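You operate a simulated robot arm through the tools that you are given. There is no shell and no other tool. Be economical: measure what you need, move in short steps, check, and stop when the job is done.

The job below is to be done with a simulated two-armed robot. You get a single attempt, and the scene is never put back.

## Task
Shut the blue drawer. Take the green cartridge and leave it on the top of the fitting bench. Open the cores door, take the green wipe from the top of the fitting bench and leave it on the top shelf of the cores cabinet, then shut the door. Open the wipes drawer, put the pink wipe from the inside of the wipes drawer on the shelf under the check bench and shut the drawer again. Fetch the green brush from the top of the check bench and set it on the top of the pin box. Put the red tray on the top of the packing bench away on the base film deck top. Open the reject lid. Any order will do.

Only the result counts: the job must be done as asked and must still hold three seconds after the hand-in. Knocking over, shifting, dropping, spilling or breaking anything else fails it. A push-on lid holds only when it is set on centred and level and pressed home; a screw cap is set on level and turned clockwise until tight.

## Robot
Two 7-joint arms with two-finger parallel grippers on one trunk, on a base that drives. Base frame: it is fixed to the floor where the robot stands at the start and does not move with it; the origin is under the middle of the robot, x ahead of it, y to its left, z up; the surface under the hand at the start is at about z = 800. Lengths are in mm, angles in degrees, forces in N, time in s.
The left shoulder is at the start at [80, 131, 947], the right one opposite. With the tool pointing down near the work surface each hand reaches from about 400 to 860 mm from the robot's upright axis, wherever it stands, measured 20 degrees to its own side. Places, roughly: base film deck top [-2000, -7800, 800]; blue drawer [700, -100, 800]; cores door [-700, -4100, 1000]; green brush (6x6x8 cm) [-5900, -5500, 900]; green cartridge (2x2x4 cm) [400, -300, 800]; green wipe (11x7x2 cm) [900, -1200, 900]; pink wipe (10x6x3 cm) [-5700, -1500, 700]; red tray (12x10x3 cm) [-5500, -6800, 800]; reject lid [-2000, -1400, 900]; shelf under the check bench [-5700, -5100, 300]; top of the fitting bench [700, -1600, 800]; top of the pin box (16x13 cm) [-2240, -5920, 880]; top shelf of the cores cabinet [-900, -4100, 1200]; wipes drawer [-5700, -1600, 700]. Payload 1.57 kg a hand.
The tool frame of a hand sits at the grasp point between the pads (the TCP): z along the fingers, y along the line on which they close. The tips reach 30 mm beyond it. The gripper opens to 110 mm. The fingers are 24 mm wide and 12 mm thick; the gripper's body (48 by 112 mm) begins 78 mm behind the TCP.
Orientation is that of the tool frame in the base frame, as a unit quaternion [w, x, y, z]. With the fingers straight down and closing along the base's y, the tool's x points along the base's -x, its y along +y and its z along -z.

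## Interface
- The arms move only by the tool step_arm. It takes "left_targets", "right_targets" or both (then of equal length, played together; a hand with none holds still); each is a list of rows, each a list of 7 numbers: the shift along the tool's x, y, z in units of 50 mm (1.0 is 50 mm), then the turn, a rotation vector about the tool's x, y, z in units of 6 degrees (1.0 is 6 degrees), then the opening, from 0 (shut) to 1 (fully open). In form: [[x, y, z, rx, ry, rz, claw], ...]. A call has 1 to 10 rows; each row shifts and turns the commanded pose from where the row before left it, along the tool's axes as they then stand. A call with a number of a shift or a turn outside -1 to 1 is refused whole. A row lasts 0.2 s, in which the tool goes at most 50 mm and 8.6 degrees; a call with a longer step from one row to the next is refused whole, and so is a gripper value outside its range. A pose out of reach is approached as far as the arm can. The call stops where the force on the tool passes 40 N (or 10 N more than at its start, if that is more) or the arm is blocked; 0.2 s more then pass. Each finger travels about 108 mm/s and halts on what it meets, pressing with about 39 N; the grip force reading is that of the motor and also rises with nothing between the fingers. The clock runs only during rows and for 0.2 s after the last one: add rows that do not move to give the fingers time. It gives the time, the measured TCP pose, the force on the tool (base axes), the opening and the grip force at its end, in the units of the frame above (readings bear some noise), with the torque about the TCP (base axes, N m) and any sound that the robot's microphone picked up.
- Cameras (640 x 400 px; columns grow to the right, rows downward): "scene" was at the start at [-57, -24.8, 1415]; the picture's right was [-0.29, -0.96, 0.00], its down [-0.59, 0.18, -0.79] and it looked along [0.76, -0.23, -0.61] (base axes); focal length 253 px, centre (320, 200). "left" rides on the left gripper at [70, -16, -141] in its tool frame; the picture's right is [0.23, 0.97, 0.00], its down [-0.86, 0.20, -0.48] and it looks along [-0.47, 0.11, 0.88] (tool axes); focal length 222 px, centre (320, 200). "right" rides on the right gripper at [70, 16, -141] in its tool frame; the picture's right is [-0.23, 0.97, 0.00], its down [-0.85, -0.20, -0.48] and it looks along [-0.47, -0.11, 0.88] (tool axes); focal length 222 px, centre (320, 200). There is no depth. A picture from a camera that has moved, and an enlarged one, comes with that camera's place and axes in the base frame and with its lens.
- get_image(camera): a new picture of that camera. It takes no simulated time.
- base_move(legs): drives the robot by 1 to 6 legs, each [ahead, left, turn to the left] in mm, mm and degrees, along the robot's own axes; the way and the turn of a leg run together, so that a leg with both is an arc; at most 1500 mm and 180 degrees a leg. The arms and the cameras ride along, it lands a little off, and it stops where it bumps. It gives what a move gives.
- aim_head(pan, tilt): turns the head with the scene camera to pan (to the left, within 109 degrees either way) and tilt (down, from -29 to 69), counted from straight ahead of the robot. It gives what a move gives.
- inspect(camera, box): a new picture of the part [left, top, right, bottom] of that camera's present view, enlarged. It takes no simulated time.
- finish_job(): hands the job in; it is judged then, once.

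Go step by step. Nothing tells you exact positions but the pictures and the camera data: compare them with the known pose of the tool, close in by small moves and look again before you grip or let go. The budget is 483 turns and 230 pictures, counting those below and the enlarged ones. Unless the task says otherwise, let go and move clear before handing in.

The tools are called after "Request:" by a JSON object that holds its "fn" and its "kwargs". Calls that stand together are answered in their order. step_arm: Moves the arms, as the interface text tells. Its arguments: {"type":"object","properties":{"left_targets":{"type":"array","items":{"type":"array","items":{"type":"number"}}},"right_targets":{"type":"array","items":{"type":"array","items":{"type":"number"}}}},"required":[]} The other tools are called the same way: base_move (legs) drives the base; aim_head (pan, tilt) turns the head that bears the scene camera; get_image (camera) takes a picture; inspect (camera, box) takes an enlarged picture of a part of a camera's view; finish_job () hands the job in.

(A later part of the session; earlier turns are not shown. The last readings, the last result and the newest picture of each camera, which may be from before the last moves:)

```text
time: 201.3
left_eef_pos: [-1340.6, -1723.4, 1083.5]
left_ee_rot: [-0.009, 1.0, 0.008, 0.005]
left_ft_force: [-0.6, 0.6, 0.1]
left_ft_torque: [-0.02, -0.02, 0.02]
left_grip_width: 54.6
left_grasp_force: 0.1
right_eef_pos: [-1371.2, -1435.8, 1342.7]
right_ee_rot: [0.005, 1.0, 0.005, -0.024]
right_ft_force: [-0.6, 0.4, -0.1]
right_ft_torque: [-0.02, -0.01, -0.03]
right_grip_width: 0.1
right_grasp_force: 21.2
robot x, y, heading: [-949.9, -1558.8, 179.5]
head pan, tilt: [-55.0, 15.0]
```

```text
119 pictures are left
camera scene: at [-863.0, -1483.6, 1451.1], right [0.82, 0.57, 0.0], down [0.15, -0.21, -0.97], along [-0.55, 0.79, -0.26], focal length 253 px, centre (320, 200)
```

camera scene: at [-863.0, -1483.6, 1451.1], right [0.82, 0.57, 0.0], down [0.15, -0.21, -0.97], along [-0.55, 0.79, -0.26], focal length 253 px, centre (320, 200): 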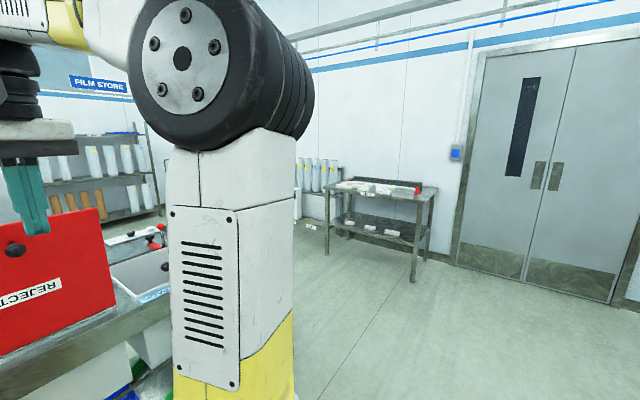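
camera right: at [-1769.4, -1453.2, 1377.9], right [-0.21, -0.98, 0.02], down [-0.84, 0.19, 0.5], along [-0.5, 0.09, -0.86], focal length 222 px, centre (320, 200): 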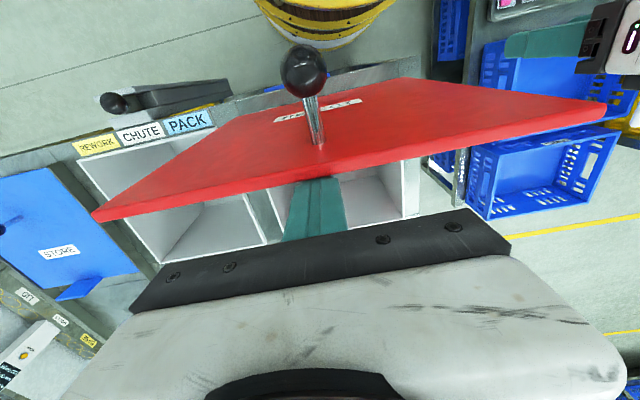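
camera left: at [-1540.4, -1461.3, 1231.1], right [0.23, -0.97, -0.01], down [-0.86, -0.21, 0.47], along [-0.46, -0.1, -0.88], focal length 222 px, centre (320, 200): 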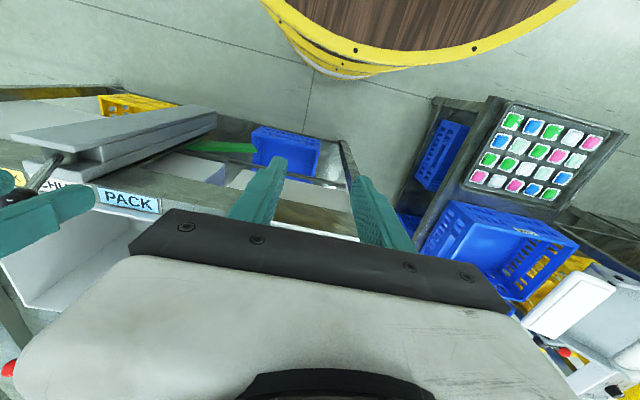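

Request:
{"fn": "base_move", "kwargs": {"legs": [[0, -1000, 0.5]]}}

Request:
{"fn": "aim_head", "kwargs": {"pan": 0, "tilt": 18}}

Request:
{"fn": "get_image", "kwargs": {"camera": "scene"}}

```text
time: 206.5
left_eef_pos: [-1328.4, -699.0, 1083.4]
left_ee_rot: [-0.008, 1.0, 0.001, 0.005]
left_ft_force: [-0.4, 0.1, 0.4]
left_ft_torque: [0.02, 0.01, -0.01]
left_grip_width: 55.0
left_grasp_force: 0.2
right_eef_pos: [-1355.7, -411.3, 1342.8]
right_ee_rot: [0.005, 1.0, -0.003, -0.023]
right_ft_force: [0.4, 0.6, 0.4]
right_ft_torque: [-0.01, -0.01, 0.01]
right_grip_width: 0.0
right_grasp_force: 21.6
robot x, y, heading: [-938.4, -543.6, 178.8]
head pan, tilt: [-55.0, 15.0]
```

```text
time: 207.8
left_eef_pos: [-1329.0, -698.2, 1082.6]
left_ee_rot: [-0.009, 1.0, 0.0, 0.005]
left_ft_force: [0.6, -0.2, -0.3]
left_ft_torque: [0.02, -0.01, 0.01]
left_grip_width: 54.9
left_grasp_force: 0.1
right_eef_pos: [-1354.0, -412.2, 1343.8]
right_ee_rot: [0.005, 1.0, -0.002, -0.023]
right_ft_force: [-0.6, 0.0, -0.9]
right_ft_torque: [0.01, 0.0, 0.04]
right_grip_width: 0.2
right_grasp_force: 21.1
robot x, y, heading: [-938.4, -540.2, 178.6]
head pan, tilt: [0.0, 18.0]
```

```text
118 pictures are left
camera scene: at [-888.5, -542.7, 1446.2], right [0.02, 1.0, 0.0], down [0.31, -0.01, -0.95], along [-0.95, 0.02, -0.31], focal length 253 px, centre (320, 200)
```

scene: 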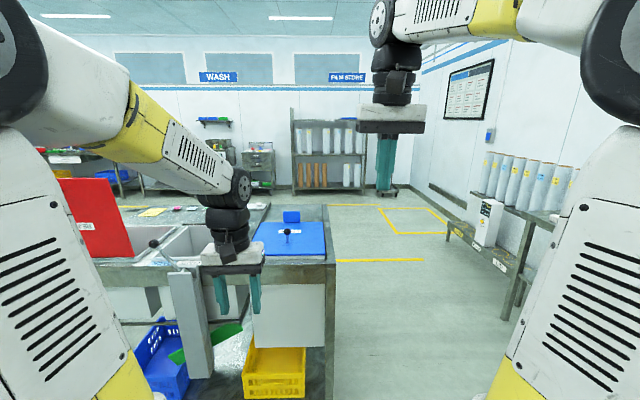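

The table ends at y≈-455 and there is a wide aisle to its right. I'll go round through it.

Request:
{"fn": "base_move", "kwargs": {"legs": [[0, -600, 1.4], [1450, 0, 0], [1100, 0, 0]]}}

Request:
{"fn": "get_image", "kwargs": {"camera": "scene"}}

```text
time: 223.4
left_eef_pos: [-3892.5, -127.5, 1083.5]
left_ee_rot: [-0.008, 1.0, 0.013, 0.006]
left_ft_force: [0.6, -0.7, 0.0]
left_ft_torque: [0.0, 0.0, 0.02]
left_grip_width: 54.9
left_grasp_force: 0.1
right_eef_pos: [-3924.7, 160.1, 1343.5]
right_ee_rot: [0.006, 1.0, 0.01, -0.023]
right_ft_force: [0.1, -0.4, 0.2]
right_ft_torque: [0.04, 0.03, -0.01]
right_grip_width: 0.0
right_grasp_force: 21.2
robot x, y, heading: [-3502.8, 41.4, -179.7]
head pan, tilt: [0.0, 18.0]
```

```text
117 pictures are left
camera scene: at [-3456.9, 41.5, 1446.2], right [0.0, 1.0, 0.0], down [0.31, 0.0, -0.95], along [-0.95, 0.0, -0.31], focal length 253 px, centre (320, 200)
```

scene: 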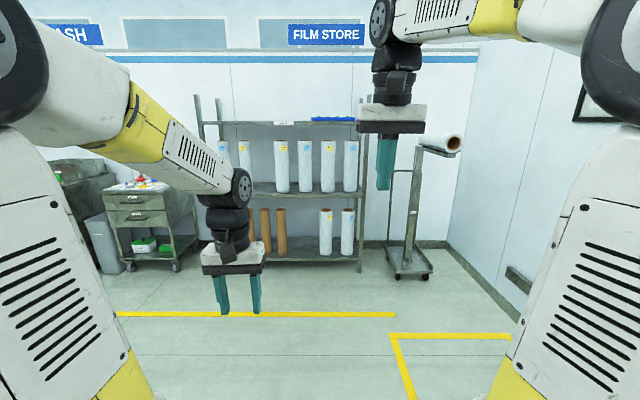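

Request:
{"fn": "base_move", "kwargs": {"legs": [[500, 1400, -0.3], [700, 150, 0]]}}

Request:
{"fn": "get_image", "kwargs": {"camera": "scene"}}

```text
time: 234.4
left_eef_pos: [-5155.5, -1622.7, 1082.9]
left_ee_rot: [-0.008, 1.0, -0.018, 0.006]
left_ft_force: [-0.2, 0.6, -0.5]
left_ft_torque: [0.05, 0.0, -0.03]
left_grip_width: 54.9
left_grasp_force: 0.0
right_eef_pos: [-5173.3, -1334.5, 1342.9]
right_ee_rot: [0.005, 0.999, -0.021, -0.024]
right_ft_force: [0.4, -0.3, 0.5]
right_ft_torque: [0.01, 0.03, 0.01]
right_grip_width: 0.0
right_grasp_force: 21.2
robot x, y, heading: [-4757.9, -1479.6, 176.7]
head pan, tilt: [0.0, 18.0]
```

```text
116 pictures are left
camera scene: at [-4711.7, -1482.4, 1446.2], right [0.06, 1.0, 0.0], down [0.31, -0.02, -0.95], along [-0.95, 0.06, -0.31], focal length 253 px, centre (320, 200)
```

scene: 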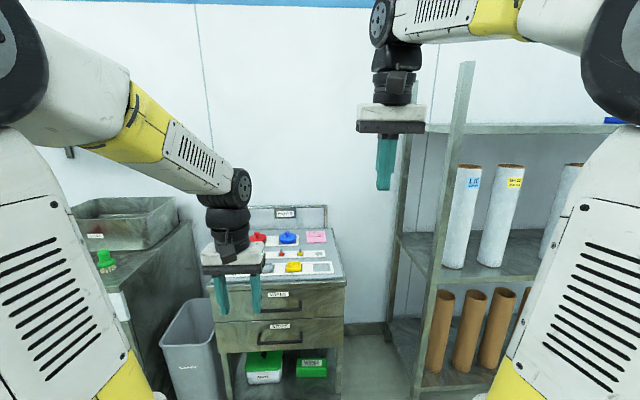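

Request:
{"fn": "inspect", "kwargs": {"camera": "scene", "box": [190, 190, 370, 390]}}

```text
2.00 times, centred on (280, 290) of scene
camera zoom: at [-4711.7, -1482.4, 1446.2], right [0.06, 1.0, 0.0], down [0.31, -0.02, -0.95], along [-0.95, 0.06, -0.31], focal length 506 px, centre (400, 20)
```

zoom: 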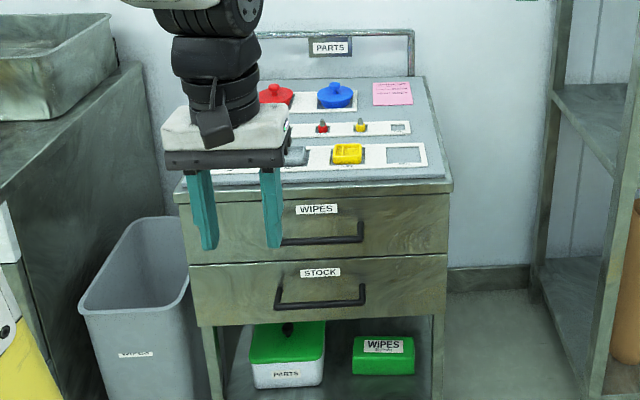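

The upper drawer is labelled WIPES; its bar handle is near (-5530, -1590, 730). I'll lower the right hand, pitch it forward and roll it so the fingers close vertically on the bar.

Request:
{"fn": "step_arm", "kwargs": {"right_targets": [[0, 0, 0.95, 0, 0, 0, 1], [0, 0, 0.95, 0, 0, 0, 1], [0, 0, 0.95, 0, 0, 0, 1], [0, 0, 0.95, 0, 0, 0, 1], [0, 0, 0.95, 0, 0, 0, 1], [-0.9, 0, 0, 0, 0, 0, 1], [-0.9, 0, 0, 0, -1, 0, 1], [-0.9, 0, 0, 0, -1, 0, 1], [0, 0, 0, 0, -1, 0, 1], [0, 0, 0, 0, -1, 0, 1]]}}

Request:
{"fn": "step_arm", "kwargs": {"right_targets": [[0, 0, 0, 0, -1, 0, 1], [0, 0, 0, 0, -1, 0, 1], [0, 0, 0, 0, -1, 0, 1], [0, 0, 0, 0, -1, 0, 1], [0, 0, 0, 0, -1, 0, 1], [0, 0, 0, 0, -1, 0, 1], [0, 0, 0, 0, -1, 0, 1], [0, 0, 0, 0, 0, -1, 1], [0, 0, 0, 0, 0, -1, 1], [0, 0, 0, 0, 0, -1, 1]]}}

Request:
{"fn": "step_arm", "kwargs": {"right_targets": [[0, 0, 0, 0, 0, -1, 1], [0, 0, 0, 0, 0, -1, 1], [0, 0, 0, 0, 0, -1, 1], [0, 0, 0, 0, 0, -1, 1], [0, 0, 0, 0, 0, -1, 1], [0, 0, 0, 0, 0, -1, 1], [0, 0, 0, 0, 0, -1, 1], [0, 0, 0, 0, 0, -1, 1], [0, 0, 0, 0, 0, -1, 1], [0, 0, 0, 0, 0, -1, 1]]}}

```text
time: 236.6
left_eef_pos: [-5158.4, -1622.2, 1083.3]
left_ee_rot: [-0.008, 1.0, -0.019, 0.005]
left_ft_force: [-0.2, 0.4, -0.8]
left_ft_torque: [-0.01, -0.04, -0.02]
left_grip_width: 54.9
left_grasp_force: 0.0
right_eef_pos: [-5317.6, -1330.7, 1115.9]
right_ee_rot: [0.001, 0.973, -0.022, -0.23]
right_ft_force: [-0.3, 0.9, 0.0]
right_ft_torque: [-0.03, 0.01, 0.0]
right_grip_width: 110.0
right_grasp_force: 0.1
robot x, y, heading: [-4761.0, -1479.3, 176.5]
head pan, tilt: [0.0, 18.0]
```

```text
time: 238.8
left_eef_pos: [-5157.9, -1622.9, 1083.6]
left_ee_rot: [-0.008, 1.0, -0.018, 0.006]
left_ft_force: [0.4, 0.3, 0.8]
left_ft_torque: [0.0, -0.01, 0.03]
left_grip_width: 54.9
left_grasp_force: 0.2
right_eef_pos: [-5320.8, -1329.8, 1117.7]
right_ee_rot: [-0.096, 0.819, 0.11, -0.556]
right_ft_force: [0.1, 0.2, -0.1]
right_ft_torque: [0.0, 0.01, 0.02]
right_grip_width: 110.0
right_grasp_force: 0.0
right hand out of reach, approached as far as the arm can: row 10
robot x, y, heading: [-4756.4, -1478.5, 176.5]
head pan, tilt: [0.0, 18.0]
```

```text
time: 241.0
left_eef_pos: [-5157.6, -1622.5, 1083.2]
left_ee_rot: [-0.009, 1.0, -0.018, 0.005]
left_ft_force: [0.1, 0.0, -0.4]
left_ft_torque: [-0.02, 0.02, 0.0]
left_grip_width: 55.1
left_grasp_force: 0.0
right_eef_pos: [-5321.1, -1331.1, 1118.7]
right_ee_rot: [-0.36, 0.655, 0.504, -0.433]
right_ft_force: [-0.4, 0.1, 0.3]
right_ft_torque: [-0.01, -0.03, 0.03]
right_grip_width: 110.1
right_grasp_force: 0.0
robot x, y, heading: [-4756.1, -1475.8, 176.8]
head pan, tilt: [0.0, 18.0]
```

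Request:
{"fn": "step_arm", "kwargs": {"right_targets": [[0, 0, 0, 0, 0, -1, 1], [0, 0, 0, 0, 0, -1, 1]]}}

Request:
{"fn": "base_move", "kwargs": {"legs": [[0, 60, 3.3]]}}

Request:
{"fn": "get_image", "kwargs": {"camera": "scene"}}

```text
time: 241.6
left_eef_pos: [-5156.3, -1623.1, 1083.5]
left_ee_rot: [-0.009, 1.0, -0.017, 0.007]
left_ft_force: [0.0, 0.8, -0.3]
left_ft_torque: [0.0, -0.04, 0.01]
left_grip_width: 55.2
left_grasp_force: 0.0
right_eef_pos: [-5320.2, -1331.5, 1116.5]
right_ee_rot: [-0.404, 0.598, 0.57, -0.392]
right_ft_force: [-0.8, -0.3, 0.4]
right_ft_torque: [0.03, 0.01, -0.01]
right_grip_width: 109.7
right_grasp_force: 0.1
robot x, y, heading: [-4757.0, -1480.0, 176.5]
head pan, tilt: [0.0, 18.0]
```

```text
time: 242.6
left_eef_pos: [-5149.9, -1705.3, 1084.0]
left_ee_rot: [-0.009, 1.0, 0.01, 0.005]
left_ft_force: [0.4, 0.8, -0.1]
left_ft_torque: [-0.02, -0.01, -0.01]
left_grip_width: 55.0
left_grasp_force: 0.0
right_eef_pos: [-5330.6, -1424.3, 1118.2]
right_ee_rot: [-0.393, 0.582, 0.585, -0.405]
right_ft_force: [1.2, 0.7, 1.8]
right_ft_torque: [0.01, -0.01, 0.0]
right_grip_width: 109.8
right_grasp_force: 0.0
robot x, y, heading: [-4756.8, -1540.3, 180.1]
head pan, tilt: [0.0, 18.0]
```

```text
114 pictures are left
camera scene: at [-4713.6, -1540.5, 1446.2], right [0.0, 1.0, 0.0], down [0.31, 0.0, -0.95], along [-0.95, 0.0, -0.31], focal length 253 px, centre (320, 200)
```

scene: 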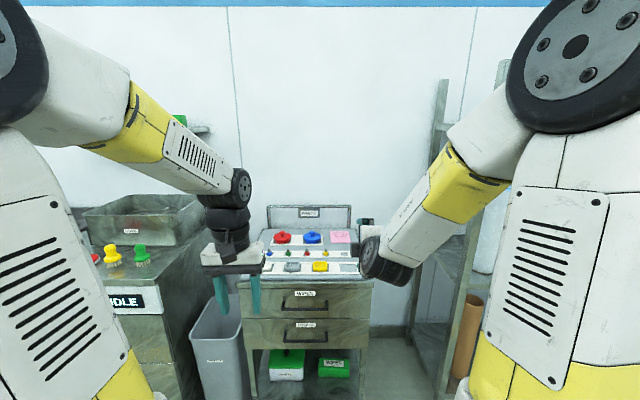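

Request:
{"fn": "base_move", "kwargs": {"legs": [[90, 100, 0]]}}

Request:
{"fn": "step_arm", "kwargs": {"right_targets": [[-0.19, 0.83, 0.325, 0, 0, 0, 1], [-0.19, 0.83, 0.325, 0, 0, 0, 1], [-0.19, 0.83, 0.325, 0, 0, 0, 1], [-0.19, 0.83, 0.325, 0, 0, 0, 1], [-0.19, 0.83, 0.325, 0, 0, 0, 1], [-0.19, 0.83, 0.325, 0, 0, 0, 1], [-0.19, 0.83, 0.325, 0, 0, 0, 1]], "left_targets": [[0, 0, -0.8, 0, 0, 0, 1], [0, 0, -0.8, 0, 0, 0, 1], [0, 0, 0, 0, 0, 0, 1], [0, 0, 0, 0, 0, 0, 1], [0, 0, 0, 0, 0, 0, 1], [0, 0, 0, 0, 0, 0, 1], [0, 0, 0, 0, 0, 0, 1]]}}

Request:
{"fn": "get_image", "kwargs": {"camera": "right"}}

Request:
{"fn": "get_image", "kwargs": {"camera": "scene"}}

```text
time: 243.9
left_eef_pos: [-5239.7, -1800.9, 1082.8]
left_ee_rot: [-0.008, 1.0, 0.009, 0.005]
left_ft_force: [-0.4, 0.7, 0.1]
left_ft_torque: [0.0, 0.02, 0.01]
left_grip_width: 55.0
left_grasp_force: 0.1
right_eef_pos: [-5420.2, -1520.4, 1118.6]
right_ee_rot: [-0.394, 0.582, 0.586, -0.404]
right_ft_force: [0.4, -0.5, -0.5]
right_ft_torque: [0.01, -0.01, 0.01]
right_grip_width: 110.1
right_grasp_force: 0.1
robot x, y, heading: [-4849.9, -1637.1, 179.6]
head pan, tilt: [0.0, 18.0]
```

```text
time: 245.5
left_eef_pos: [-5239.0, -1802.3, 1161.9]
left_ee_rot: [-0.009, 1.0, 0.009, 0.005]
left_ft_force: [0.4, 0.3, 0.9]
left_ft_torque: [0.04, 0.04, -0.01]
left_grip_width: 110.3
left_grasp_force: 0.1
right_eef_pos: [-5435.3, -1593.0, 812.7]
right_ee_rot: [-0.393, 0.582, 0.585, -0.406]
right_ft_force: [0.2, 0.3, 0.1]
right_ft_torque: [0.01, -0.02, 0.02]
right_grip_width: 110.1
right_grasp_force: 0.0
right hand out of reach, approached as far as the arm can: row 1, 2, 5
robot x, y, heading: [-4852.1, -1640.0, 179.9]
head pan, tilt: [0.0, 18.0]
```

```text
113 pictures are left
camera right: at [-5298.3, -1521.7, 849.4], right [0.36, -0.23, -0.9], down [0.38, -0.85, 0.37], along [-0.85, -0.48, -0.21], focal length 222 px, centre (320, 200)
```

right: 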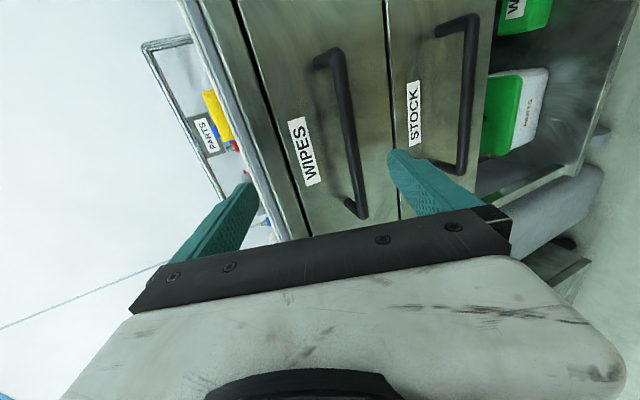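

```text
112 pictures are left
camera scene: at [-4803.3, -1637.2, 1446.2], right [0.0, 1.0, 0.0], down [0.31, 0.0, -0.95], along [-0.95, 0.0, -0.31], focal length 253 px, centre (320, 200)
```

scene: 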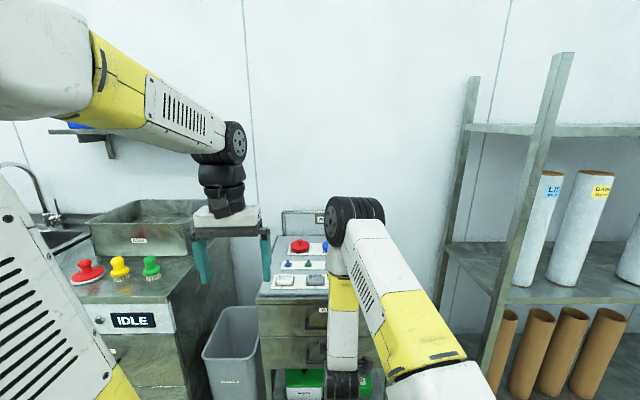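

Triangulation gives the bar at about (-5511, -1590, 750). I'll align below-forward, narrow the opening, and close in along the tool axis.

Request:
{"fn": "step_arm", "kwargs": {"right_targets": [[0.06, 0.62, 0, 0, 0, 0, 0.5], [0, 0, 0.6, 0, 0, 0, 0.5], [0, 0, 0.4, 0, 0, 0, 0.5]]}}

Request:
{"fn": "get_image", "kwargs": {"camera": "right"}}

```text
time: 246.3
left_eef_pos: [-5239.9, -1802.4, 1163.3]
left_ee_rot: [-0.009, 1.0, 0.008, 0.006]
left_ft_force: [0.2, -1.5, -0.5]
left_ft_torque: [-0.03, -0.01, 0.02]
left_grip_width: 109.8
left_grasp_force: 0.1
right_eef_pos: [-5470.7, -1593.7, 767.7]
right_ee_rot: [-0.393, 0.583, 0.586, -0.404]
right_ft_force: [0.4, 0.3, 0.5]
right_ft_torque: [-0.05, 0.01, 0.01]
right_grip_width: 55.0
right_grasp_force: 0.1
robot x, y, heading: [-4848.6, -1639.5, 179.7]
head pan, tilt: [0.0, 18.0]
```

```text
111 pictures are left
camera right: at [-5335.9, -1522.0, 804.4], right [0.36, -0.23, -0.9], down [0.38, -0.85, 0.37], along [-0.85, -0.48, -0.21], focal length 222 px, centre (320, 200)
```

right: 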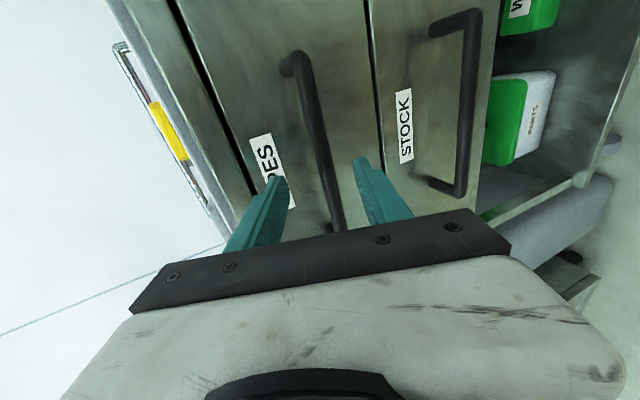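

Request:
{"fn": "step_arm", "kwargs": {"right_targets": [[0, 0, 0.4, 0, 0, 0, 0.5], [0, 0, 0.4, 0, 0, 0, 0.5], [0, 0, 0, 0, 0, 0, 0], [0, 0, 0, 0, 0, 0, 0], [0, 0, 0, 0, 0, 0, 0]]}}

Request:
{"fn": "get_image", "kwargs": {"camera": "right"}}

```text
time: 246.9
left_eef_pos: [-5240.9, -1802.1, 1160.8]
left_ee_rot: [-0.009, 1.0, 0.008, 0.006]
left_ft_force: [-0.5, -0.5, -0.2]
left_ft_torque: [0.0, 0.02, 0.0]
left_grip_width: 110.1
left_grasp_force: 0.0
right_eef_pos: [-5505.1, -1595.1, 752.3]
right_ee_rot: [-0.39, 0.583, 0.588, -0.403]
right_ft_force: [-0.7, -0.6, -14.9]
right_ft_torque: [0.17, 0.04, -0.01]
right_grip_width: 19.3
right_grasp_force: 7.3
robot x, y, heading: [-4848.3, -1638.9, 179.9]
head pan, tilt: [0.0, 18.0]
stopped in row 3 (right hand): the force on the tool passed its limit at 60 N (the readings are from after the stop); the commanded pose is now the measured one
```

```text
110 pictures are left
camera right: at [-5368.3, -1523.2, 789.5], right [0.37, -0.23, -0.9], down [0.38, -0.85, 0.37], along [-0.85, -0.48, -0.22], focal length 222 px, centre (320, 200)
```

right: 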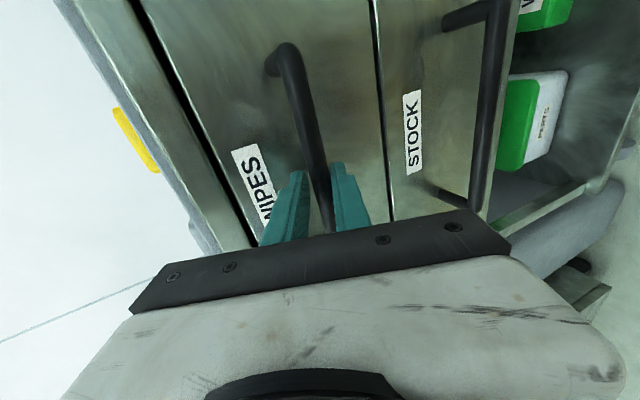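

Request:
{"fn": "step_arm", "kwargs": {"right_targets": [[0, 0.04, 0, 0, 0, 0, 0], [0, 0, 0, 0, 0, 0, 0], [0, 0, 0, 0, 0, 0, 0]]}}

```text
time: 247.7
left_eef_pos: [-5239.4, -1802.3, 1161.0]
left_ee_rot: [-0.008, 1.0, 0.009, 0.005]
left_ft_force: [-0.4, 0.4, 0.0]
left_ft_torque: [-0.01, 0.0, 0.0]
left_grip_width: 110.0
left_grasp_force: 0.0
right_eef_pos: [-5503.7, -1594.4, 750.4]
right_ee_rot: [-0.39, 0.583, 0.588, -0.402]
right_ft_force: [10.8, -5.4, -27.2]
right_ft_torque: [0.28, -0.02, 0.08]
right_grip_width: 13.7
right_grasp_force: 30.9
robot x, y, heading: [-4850.6, -1637.1, 179.6]
head pan, tilt: [0.0, 18.0]
```

Gripped (14 mm bar). Relieve the small vertical preload and pull by backing the base.

Request:
{"fn": "step_arm", "kwargs": {"right_targets": [[0, 0.05, 0, 0, 0, 0, 0], [0, 0, 0, 0, 0, 0, 0]]}}

Request:
{"fn": "base_move", "kwargs": {"legs": [[-60, 0, 0], [-60, 0, 0], [-60, 0, 0], [-40, 0, 0]]}}

Request:
{"fn": "get_image", "kwargs": {"camera": "scene"}}

```text
time: 248.3
left_eef_pos: [-5238.9, -1802.2, 1162.3]
left_ee_rot: [-0.009, 1.0, 0.01, 0.005]
left_ft_force: [0.7, -0.3, 0.8]
left_ft_torque: [-0.02, -0.04, 0.01]
left_grip_width: 110.3
left_grasp_force: 0.0
right_eef_pos: [-5503.1, -1594.6, 749.2]
right_ee_rot: [-0.393, 0.582, 0.587, -0.403]
right_ft_force: [16.6, -7.0, -11.8]
right_ft_torque: [0.15, -0.08, 0.56]
right_grip_width: 13.9
right_grasp_force: 30.4
robot x, y, heading: [-4849.5, -1635.4, 179.7]
head pan, tilt: [0.0, 18.0]
```

```text
time: 250.9
left_eef_pos: [-5019.4, -1804.1, 1160.9]
left_ee_rot: [-0.01, 1.0, 0.009, 0.005]
left_ft_force: [0.2, 0.5, -0.1]
left_ft_torque: [0.01, 0.01, 0.0]
left_grip_width: 109.9
left_grasp_force: 0.1
right_eef_pos: [-5283.0, -1594.9, 748.6]
right_ee_rot: [-0.393, 0.583, 0.585, -0.403]
right_ft_force: [-0.4, -0.9, -3.7]
right_ft_torque: [0.32, 0.02, 0.16]
right_grip_width: 13.7
right_grasp_force: 30.4
robot x, y, heading: [-4629.4, -1639.4, 179.6]
head pan, tilt: [0.0, 18.0]
```

```text
109 pictures are left
camera scene: at [-4582.5, -1638.6, 1446.2], right [0.01, 1.0, 0.0], down [0.31, 0.0, -0.95], along [-0.95, 0.01, -0.31], focal length 253 px, centre (320, 200)
```

scene: 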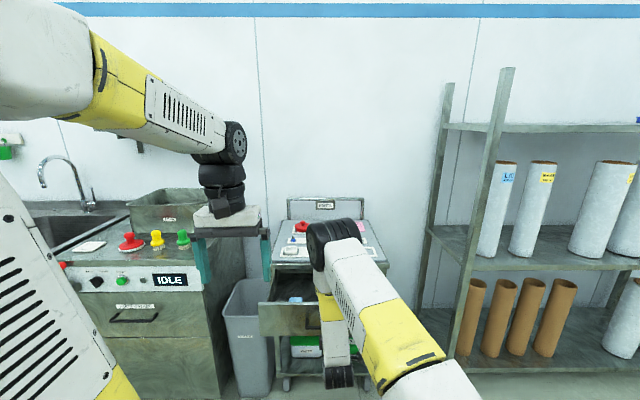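

Request:
{"fn": "base_move", "kwargs": {"legs": [[-60, 0, 0]]}}

Request:
{"fn": "inspect", "kwargs": {"camera": "scene", "box": [240, 210, 400, 370]}}

```text
time: 251.9
left_eef_pos: [-4957.9, -1802.9, 1162.8]
left_ee_rot: [-0.009, 1.0, 0.008, 0.006]
left_ft_force: [-0.2, 0.2, -0.8]
left_ft_torque: [0.01, 0.01, -0.01]
left_grip_width: 110.1
left_grasp_force: 0.0
right_eef_pos: [-5221.7, -1595.1, 748.8]
right_ee_rot: [-0.393, 0.583, 0.585, -0.403]
right_ft_force: [-1.2, -0.6, -0.2]
right_ft_torque: [0.24, -0.01, 0.48]
right_grip_width: 14.0
right_grasp_force: 30.5
robot x, y, heading: [-4567.3, -1639.5, 179.7]
head pan, tilt: [0.0, 18.0]
```

```text
2.50 times, centred on (320, 290) of scene
camera zoom: at [-4522.0, -1639.0, 1446.2], right [0.01, 1.0, 0.0], down [0.31, 0.0, -0.95], along [-0.95, 0.01, -0.31], focal length 633 px, centre (320, -25)
```

zoom: 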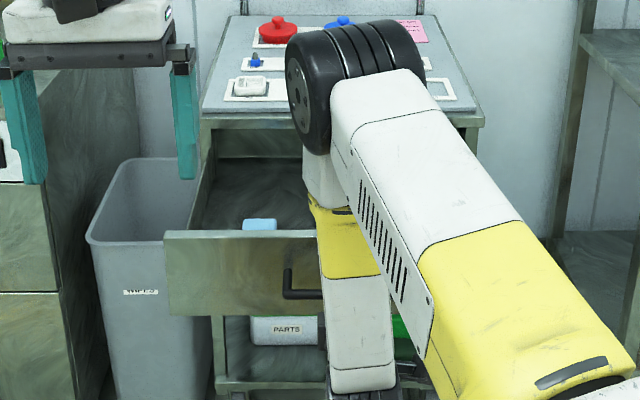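

The drawer is open about 280 mm; a blue wipe is visible and the pink one should be behind my arm. I'll release the handle and lift the right hand clear to see.

Request:
{"fn": "step_arm", "kwargs": {"right_targets": [[0, 0, 0, 0, 0, 0, 0.45], [0, 0, 0, 0, 0, 0, 0.45], [0, 0, -0.8, 0, 0, 0, 0.45], [0, 0, -0.9, 0, 0, 0, 0.45], [0.2, -0.9, -0.35, 0, 0, 0, 0.45], [0.2, -0.9, -0.35, 0, 0, 0, 0.45], [0.2, -0.9, -0.35, 0, 0, 0, 0.45], [0.2, -0.9, -0.35, 0, 0, 0, 0.45], [0.2, -0.9, -0.35, 0, 0, 0, 0.45], [0.2, -0.9, -0.35, 0, 0, 0, 0.45]]}}

Request:
{"fn": "aim_head", "kwargs": {"pan": 0, "tilt": 35}}

Request:
{"fn": "get_image", "kwargs": {"camera": "scene"}}

```text
time: 254.1
left_eef_pos: [-4960.4, -1804.2, 1160.8]
left_ee_rot: [-0.008, 1.0, 0.008, 0.005]
left_ft_force: [-1.5, 0.5, 0.0]
left_ft_torque: [-0.06, -0.06, 0.01]
left_grip_width: 109.8
left_grasp_force: 0.1
right_eef_pos: [-5155.2, -1535.5, 1068.7]
right_ee_rot: [-0.394, 0.582, 0.586, -0.403]
right_ft_force: [-0.4, 0.7, 0.7]
right_ft_torque: [0.01, 0.04, 0.02]
right_grip_width: 49.5
right_grasp_force: 0.1
right hand out of reach, approached as far as the arm can: row 8, 9
robot x, y, heading: [-4567.3, -1637.8, 179.7]
head pan, tilt: [0.0, 18.0]
```

```text
time: 254.9
left_eef_pos: [-4958.8, -1802.9, 1161.7]
left_ee_rot: [-0.008, 1.0, 0.008, 0.006]
left_ft_force: [-0.2, 0.2, 0.1]
left_ft_torque: [0.03, 0.05, 0.0]
left_grip_width: 110.2
left_grasp_force: 0.1
right_eef_pos: [-5154.8, -1535.9, 1067.6]
right_ee_rot: [-0.393, 0.583, 0.585, -0.404]
right_ft_force: [0.0, 0.7, -0.2]
right_ft_torque: [0.02, -0.03, 0.0]
right_grip_width: 49.3
right_grasp_force: 0.0
robot x, y, heading: [-4570.0, -1641.7, 179.5]
head pan, tilt: [0.0, 35.0]
```

```text
107 pictures are left
camera scene: at [-4516.6, -1639.0, 1419.2], right [0.01, 1.0, 0.0], down [0.57, 0.0, -0.82], along [-0.82, 0.01, -0.57], focal length 253 px, centre (320, 200)
```

scene: 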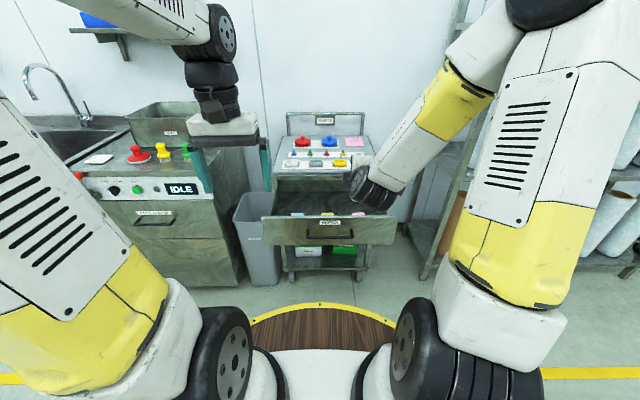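

Request:
{"fn": "inspect", "kwargs": {"camera": "scene", "box": [250, 190, 400, 270]}}

Request:
{"fn": "step_arm", "kwargs": {"right_targets": [[0, 0, 0, 0, 0, 1, 0.8], [0, 0, 0, 0, 0, 1, 0.8], [0, 0, 0, 0, 0, 1, 0.8], [0, 0, 0, 0, 0, 1, 0.8], [0, 0, 0, 0, 0, 1, 0.8], [0, 0, 0, 0, 0, 1, 0.8], [0, 0, 0, 0, 0, 1, 0.8], [0, 0, 0, 0, 0, 1, 0.8], [0, 0, 0, 0, 0, 1, 0.8], [0, 0, 0, 0, 0, 1, 0.8]]}}

Request:
{"fn": "step_arm", "kwargs": {"right_targets": [[0, 0, 0, 0, 0, 1, 0.8], [0, 0, 0, 0, 0, 1, 0.8], [0, 0, 0, 0, 0, 1, 0.8], [0, 0, 0, 0, 0, 1, 0.8], [0, 0, 0, 0, 0, 1, 0.8], [0, 0, 0, 0, 1, 0, 0.8], [0, 0, 0, 0, 1, 0, 0.8], [0, 0, 0, 0, 1, 0, 0.8], [0, 0, 0, 0, 1, 0, 0.8], [0, 0, 0, 0, 1, 0, 0.8]]}}

Request:
{"fn": "get_image", "kwargs": {"camera": "right"}}

```text
4.27 times, centred on (325, 230) of scene
camera zoom: at [-4516.6, -1639.0, 1419.2], right [0.01, 1.0, 0.0], down [0.57, 0.0, -0.82], along [-0.82, 0.01, -0.57], focal length 1080 px, centre (299, 72)
```

zoom: 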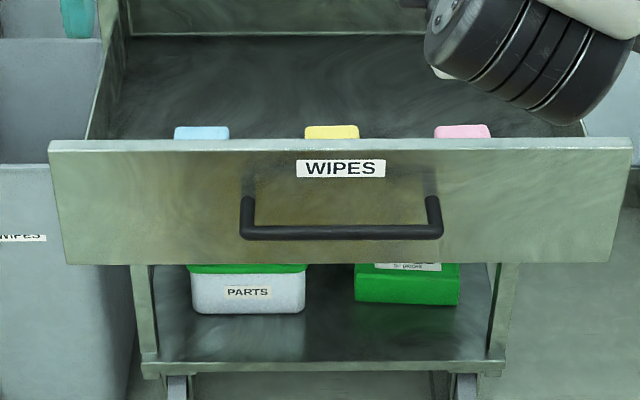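

```text
time: 257.1
left_eef_pos: [-4959.0, -1803.3, 1160.4]
left_ee_rot: [-0.009, 1.0, 0.007, 0.006]
left_ft_force: [-0.1, -0.4, -0.9]
left_ft_torque: [0.0, 0.0, -0.01]
left_grip_width: 109.9
left_grasp_force: 0.1
right_eef_pos: [-5156.1, -1533.2, 1069.0]
right_ee_rot: [-0.138, 0.798, 0.215, -0.546]
right_ft_force: [0.1, 0.1, 0.1]
right_ft_torque: [0.0, -0.06, -0.02]
right_grip_width: 88.3
right_grasp_force: 0.2
robot x, y, heading: [-4566.9, -1643.9, 179.5]
head pan, tilt: [0.0, 35.0]
```

```text
time: 259.3
left_eef_pos: [-4958.1, -1804.2, 1160.2]
left_ee_rot: [-0.009, 1.0, 0.008, 0.006]
left_ft_force: [-0.3, -0.9, -0.4]
left_ft_torque: [0.02, -0.03, -0.01]
left_grip_width: 110.1
left_grasp_force: 0.1
right_eef_pos: [-5156.4, -1534.0, 1069.9]
right_ee_rot: [0.007, 0.944, 0.004, -0.331]
right_ft_force: [-0.4, 0.0, -1.5]
right_ft_torque: [-0.01, -0.01, 0.0]
right_grip_width: 88.0
right_grasp_force: 0.0
robot x, y, heading: [-4567.6, -1638.9, 179.5]
head pan, tilt: [0.0, 35.0]
```

```text
105 pictures are left
camera right: at [-5013.8, -1547.1, 1137.3], right [-0.17, -0.97, 0.15], down [-0.37, 0.2, 0.91], along [-0.91, 0.09, -0.4], focal length 222 px, centre (320, 200)
```

right: 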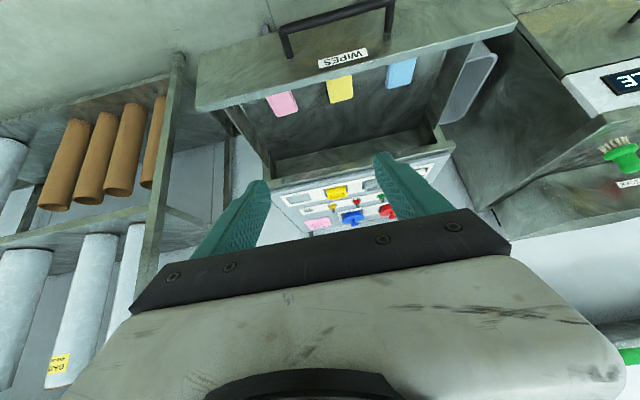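

The three wipes lie just behind the drawer front, pink at about (-5391, -1460), its long side front-to-back. I'll reduce the tilt to 12° so the camera clears the drawer front, and drive closer.

Request:
{"fn": "step_arm", "kwargs": {"right_targets": [[0, -0.36, 0, 0, 1, 0, 0.8], [0, -0.36, 0, 0, 1, 0, 0.8], [0, -0.36, 0, 0, 1, 0, 0.8], [0, -0.36, 0, 0, 1, 0, 0.8], [0, 0, 0, 0, 0.43, 0, 0.8]]}}

Request:
{"fn": "base_move", "kwargs": {"legs": [[150, 0, 0.3]]}}

Request:
{"fn": "get_image", "kwargs": {"camera": "right"}}

```text
time: 260.5
left_eef_pos: [-4958.7, -1803.7, 1160.4]
left_ee_rot: [-0.009, 1.0, 0.008, 0.006]
left_ft_force: [0.4, 0.6, -0.1]
left_ft_torque: [-0.01, 0.02, 0.0]
left_grip_width: 110.0
left_grasp_force: 0.2
right_eef_pos: [-5155.2, -1462.2, 1071.0]
right_ee_rot: [0.005, 0.994, 0.005, -0.105]
right_ft_force: [0.3, 0.6, -0.6]
right_ft_torque: [0.01, 0.02, 0.0]
right_grip_width: 87.8
right_grasp_force: 0.1
robot x, y, heading: [-4571.3, -1638.0, 179.8]
head pan, tilt: [0.0, 35.0]
```

```text
time: 261.9
left_eef_pos: [-5112.4, -1805.8, 1161.3]
left_ee_rot: [-0.009, 1.0, 0.01, 0.005]
left_ft_force: [0.0, -0.6, 0.0]
left_ft_torque: [0.0, -0.01, 0.02]
left_grip_width: 110.0
left_grasp_force: 0.1
right_eef_pos: [-5312.7, -1465.1, 1070.3]
right_ee_rot: [0.006, 0.994, 0.007, -0.105]
right_ft_force: [1.0, 0.8, 0.0]
right_ft_torque: [0.01, 0.0, -0.01]
right_grip_width: 88.4
right_grasp_force: 0.2
robot x, y, heading: [-4722.3, -1639.6, 180.1]
head pan, tilt: [0.0, 35.0]
```

```text
104 pictures are left
camera right: at [-5214.0, -1478.2, 1194.9], right [-0.21, -0.98, 0.06], down [-0.74, 0.19, 0.64], along [-0.64, 0.09, -0.76], focal length 222 px, centre (320, 200)
```

right: 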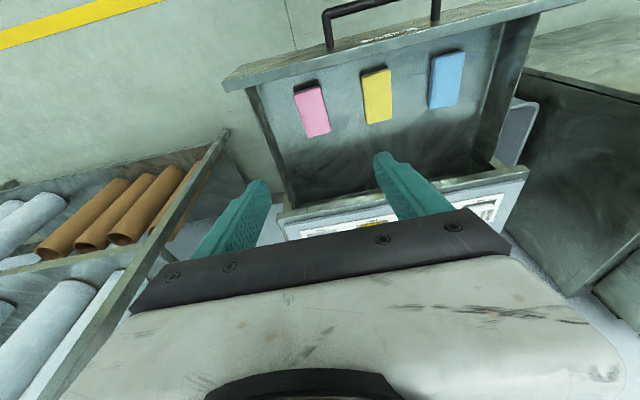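

Request:
{"fn": "step_arm", "kwargs": {"right_targets": [[0.07, -0.05, 0.88, 0, 0, 0, 0.8], [0.07, -0.05, 0.88, 0, 0, 0, 0.8], [0.07, -0.05, 0.88, 0, 0, 0, 0.8], [0.07, -0.05, 0.88, 0, 0, 0, 0.8], [0.07, 0, 0.88, 0, 0, 0, 0.8]]}}

Request:
{"fn": "get_image", "kwargs": {"camera": "right"}}

```text
time: 263.1
left_eef_pos: [-5112.0, -1803.8, 1161.0]
left_ee_rot: [-0.009, 1.0, 0.01, 0.004]
left_ft_force: [0.2, -0.4, -0.9]
left_ft_torque: [0.0, 0.02, -0.03]
left_grip_width: 109.9
left_grasp_force: 0.1
right_eef_pos: [-5339.0, -1457.0, 851.6]
right_ee_rot: [0.007, 0.994, 0.007, -0.106]
right_ft_force: [0.5, 0.8, 0.1]
right_ft_torque: [-0.01, 0.01, -0.01]
right_grip_width: 88.0
right_grasp_force: 0.1
robot x, y, heading: [-4720.0, -1639.3, 180.0]
head pan, tilt: [0.0, 35.0]
```

```text
103 pictures are left
camera right: at [-5241.3, -1470.2, 976.2], right [-0.21, -0.98, 0.06], down [-0.74, 0.19, 0.64], along [-0.64, 0.09, -0.76], focal length 222 px, centre (320, 200)
```

right: 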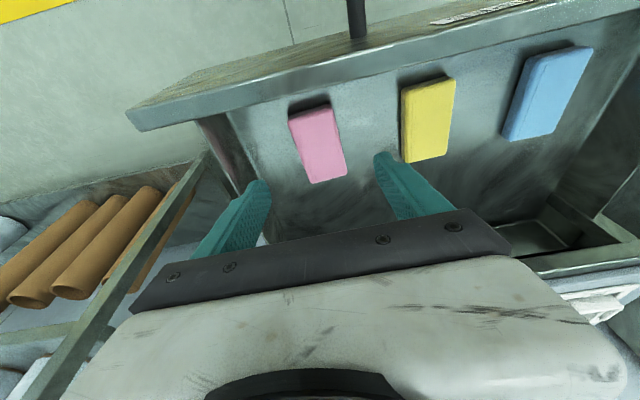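

Request:
{"fn": "step_arm", "kwargs": {"right_targets": [[0.065, 0, 0.8, 0, 0, 0, 0.8], [0.065, 0, 0.8, 0, 0, 0, 0.8], [0, 0, 0.4, 0, 0, 0, 0.8]]}}

Request:
{"fn": "get_image", "kwargs": {"camera": "right"}}

```text
time: 263.9
left_eef_pos: [-5112.3, -1804.7, 1161.5]
left_ee_rot: [-0.009, 1.0, 0.011, 0.005]
left_ft_force: [-0.2, 0.2, 0.5]
left_ft_torque: [-0.01, -0.02, 0.01]
left_grip_width: 110.1
left_grasp_force: 0.1
right_eef_pos: [-5355.2, -1462.4, 752.6]
right_ee_rot: [0.006, 0.994, 0.008, -0.105]
right_ft_force: [0.4, 0.2, -0.1]
right_ft_torque: [0.03, 0.05, 0.01]
right_grip_width: 87.8
right_grasp_force: 0.2
robot x, y, heading: [-4723.7, -1637.5, 179.9]
head pan, tilt: [0.0, 35.0]
```

```text
102 pictures are left
camera right: at [-5257.7, -1474.5, 877.1], right [-0.21, -0.98, 0.06], down [-0.74, 0.19, 0.64], along [-0.64, 0.09, -0.76], focal length 222 px, centre (320, 200)
```

right: 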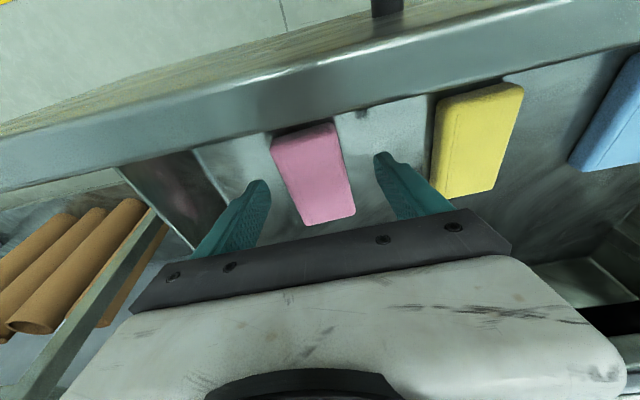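

Request:
{"fn": "step_arm", "kwargs": {"right_targets": [[0, 0, 0.14, 0, 0, 0, 0.8], [0, 0, 0, 0, 0, 0, 0.35], [0, 0, 0, 0, 0, 0, 0.35], [0, 0, 0, 0, 0, 0, 0.35]]}}

Request:
{"fn": "get_image", "kwargs": {"camera": "right"}}

```text
time: 264.9
left_eef_pos: [-5111.2, -1805.1, 1161.1]
left_ee_rot: [-0.009, 1.0, 0.01, 0.006]
left_ft_force: [0.0, -0.1, -0.3]
left_ft_torque: [0.0, -0.02, 0.01]
left_grip_width: 110.1
left_grasp_force: 0.0
right_eef_pos: [-5356.2, -1460.3, 746.9]
right_ee_rot: [0.006, 0.994, 0.008, -0.105]
right_ft_force: [0.1, 0.6, 0.5]
right_ft_torque: [-0.04, 0.01, 0.0]
right_grip_width: 38.7
right_grasp_force: 0.0
robot x, y, heading: [-4723.4, -1642.8, 180.0]
head pan, tilt: [0.0, 35.0]
```

```text
101 pictures are left
camera right: at [-5258.6, -1473.7, 871.1], right [-0.21, -0.98, 0.06], down [-0.74, 0.19, 0.64], along [-0.64, 0.09, -0.76], focal length 222 px, centre (320, 200)
```

right: 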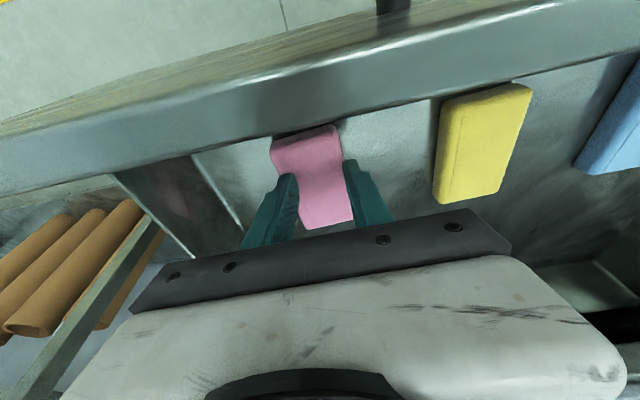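

The wipe is soft and being pinched; I'll tighten the grip.

Request:
{"fn": "step_arm", "kwargs": {"right_targets": [[0, 0, 0, 0, 0, 0, 0.1], [0, 0, 0, 0, 0, 0, 0.1], [0, 0, 0, 0, 0, 0, 0.1]]}}

Request:
{"fn": "inspect", "kwargs": {"camera": "right", "box": [220, 100, 420, 260]}}

```text
time: 265.6
left_eef_pos: [-5112.0, -1805.9, 1160.3]
left_ee_rot: [-0.009, 1.0, 0.01, 0.005]
left_ft_force: [-0.4, -0.6, -0.3]
left_ft_torque: [0.05, 0.01, 0.02]
left_grip_width: 110.0
left_grasp_force: 0.0
right_eef_pos: [-5355.7, -1459.7, 747.2]
right_ee_rot: [0.006, 0.994, 0.008, -0.105]
right_ft_force: [0.0, 0.7, -0.3]
right_ft_torque: [0.0, 0.01, -0.01]
right_grip_width: 10.7
right_grasp_force: 0.2
robot x, y, heading: [-4723.2, -1640.3, 180.0]
head pan, tilt: [0.0, 35.0]
```

```text
2.50 times, centred on (320, 180) of right
camera zoom: at [-5258.6, -1473.7, 871.1], right [-0.21, -0.98, 0.06], down [-0.74, 0.19, 0.64], along [-0.64, 0.09, -0.76], focal length 555 px, centre (320, 250)
```

zoom: 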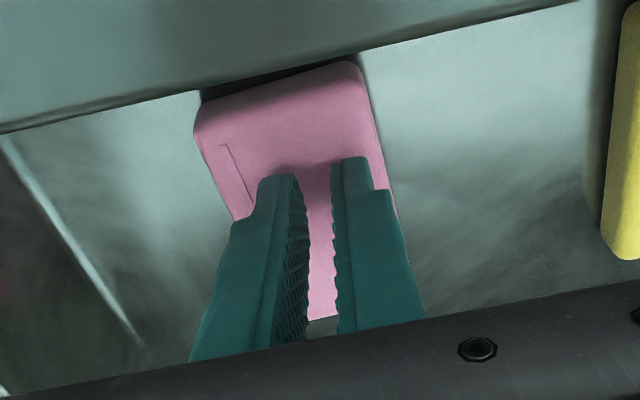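

The fingers closed above the wipe: re-triangulating, its top is only at z≈700. I'll open, rise, make the tool vertical (to keep the camera off the drawer front) and go lower.

Request:
{"fn": "step_arm", "kwargs": {"right_targets": [[0, 0, -0.3, 0, 0, 0, 0.8], [0, 0, -0.9, 0, 0, 0, 0.8], [0, 0, 0, 0, 1, 0, 0.8], [0, 0, 0, 0, 1, 0, 0.8], [-0.8, -0.08, 0, 0, 0, 0, 0.8], [0, 0, 0.8, 0, 0, 0, 0.8]]}}

Request:
{"fn": "get_image", "kwargs": {"camera": "right"}}

```text
time: 267.1
left_eef_pos: [-5111.8, -1805.5, 1160.9]
left_ee_rot: [-0.009, 1.0, 0.01, 0.006]
left_ft_force: [-0.1, -0.6, -1.2]
left_ft_torque: [-0.02, 0.02, 0.0]
left_grip_width: 110.0
left_grasp_force: 0.1
right_eef_pos: [-5383.5, -1455.4, 767.9]
right_ee_rot: [0.005, 1.0, 0.009, 0.001]
right_ft_force: [0.2, -0.6, 0.2]
right_ft_torque: [0.0, 0.01, 0.0]
right_grip_width: 87.8
right_grasp_force: 0.0
robot x, y, heading: [-4720.6, -1637.4, 180.0]
head pan, tilt: [0.0, 35.0]
```

```text
99 pictures are left
camera right: at [-5314.5, -1469.0, 909.2], right [-0.21, -0.98, 0.01], down [-0.86, 0.19, 0.48], along [-0.47, 0.09, -0.88], focal length 222 px, centre (320, 200)
```

right: 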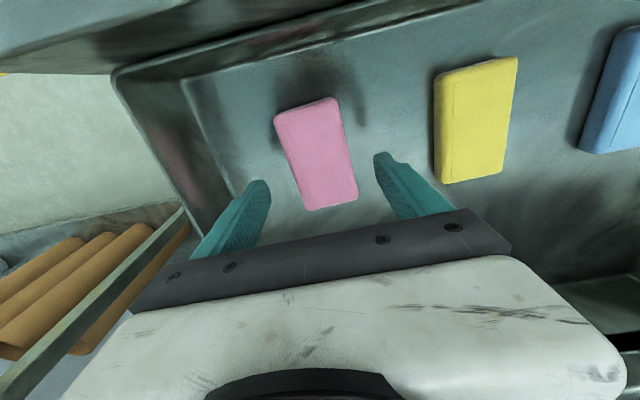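

Request:
{"fn": "step_arm", "kwargs": {"right_targets": [[0, 0, 0.6, 0, 0, 0, 0.8], [0, 0, 0.4, 0, 0, 0, 0.8], [0, 0, 0.2, 0, 0, 0, 0.8], [0, 0, 0, 0, 0, 0, 0.8]]}}

Request:
{"fn": "inspect", "kwargs": {"camera": "right", "box": [220, 80, 420, 240]}}

```text
time: 267.7
left_eef_pos: [-5111.4, -1805.4, 1161.6]
left_ee_rot: [-0.009, 1.0, 0.01, 0.005]
left_ft_force: [-0.4, 0.1, 0.2]
left_ft_torque: [0.01, 0.01, 0.01]
left_grip_width: 110.1
left_grasp_force: 0.0
right_eef_pos: [-5393.3, -1454.3, 720.2]
right_ee_rot: [0.004, 1.0, 0.008, -0.01]
right_ft_force: [-1.8, -1.9, 8.2]
right_ft_torque: [0.42, -0.01, 0.05]
right_grip_width: 87.0
right_grasp_force: 0.0
robot x, y, heading: [-4725.2, -1639.8, 180.0]
head pan, tilt: [0.0, 35.0]
stopped in row 3 (right hand): the force on the tool passed its limit at 57 N (the readings are from after the stop); the commanded pose is now the measured one
```

```text
2.50 times, centred on (320, 160) of right
camera zoom: at [-5320.5, -1468.2, 861.2], right [-0.21, -0.98, 0.01], down [-0.85, 0.19, 0.49], along [-0.48, 0.09, -0.87], focal length 555 px, centre (320, 300)
```

zoom: 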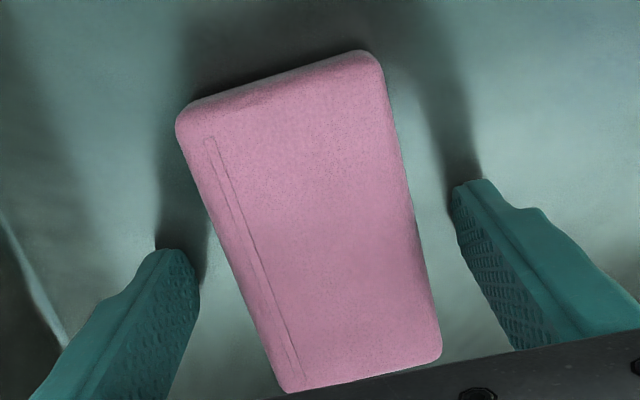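

Tips touched the drawer floor (z≈690). Raise 3 mm and close on the wipe.

Request:
{"fn": "step_arm", "kwargs": {"right_targets": [[0.15, 0, -0.08, 0, 0.1, 0, 0.8], [0, 0, 0, 0, 0, 0, 0.2], [0, 0, 0, 0, 0, 0, 0.2], [0, 0, 0, 0, 0, 0, 0.2], [0, 0, 0, 0, 0, 0, 0.2]]}}

Request:
{"fn": "inspect", "kwargs": {"camera": "right", "box": [220, 80, 420, 240]}}

```text
time: 268.9
left_eef_pos: [-5111.7, -1806.0, 1161.6]
left_ee_rot: [-0.009, 1.0, 0.01, 0.005]
left_ft_force: [-1.0, 0.6, 0.4]
left_ft_torque: [-0.02, 0.01, 0.02]
left_grip_width: 110.3
left_grasp_force: 0.0
right_eef_pos: [-5383.3, -1453.8, 723.6]
right_ee_rot: [0.004, 1.0, 0.007, -0.002]
right_ft_force: [0.5, 0.6, -0.1]
right_ft_torque: [0.01, -0.02, 0.0]
right_grip_width: 56.8
right_grasp_force: 39.0
robot x, y, heading: [-4722.1, -1637.8, 180.2]
head pan, tilt: [0.0, 35.0]
```

```text
2.50 times, centred on (320, 160) of right
camera zoom: at [-5313.6, -1467.7, 864.8], right [-0.21, -0.98, 0.01], down [-0.86, 0.19, 0.48], along [-0.47, 0.09, -0.88], focal length 555 px, centre (320, 300)
```

zoom: 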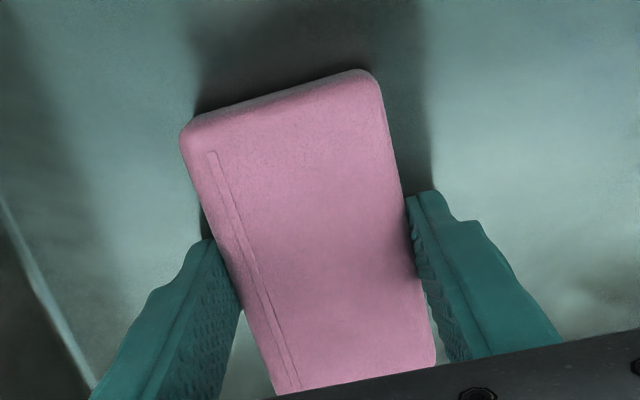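

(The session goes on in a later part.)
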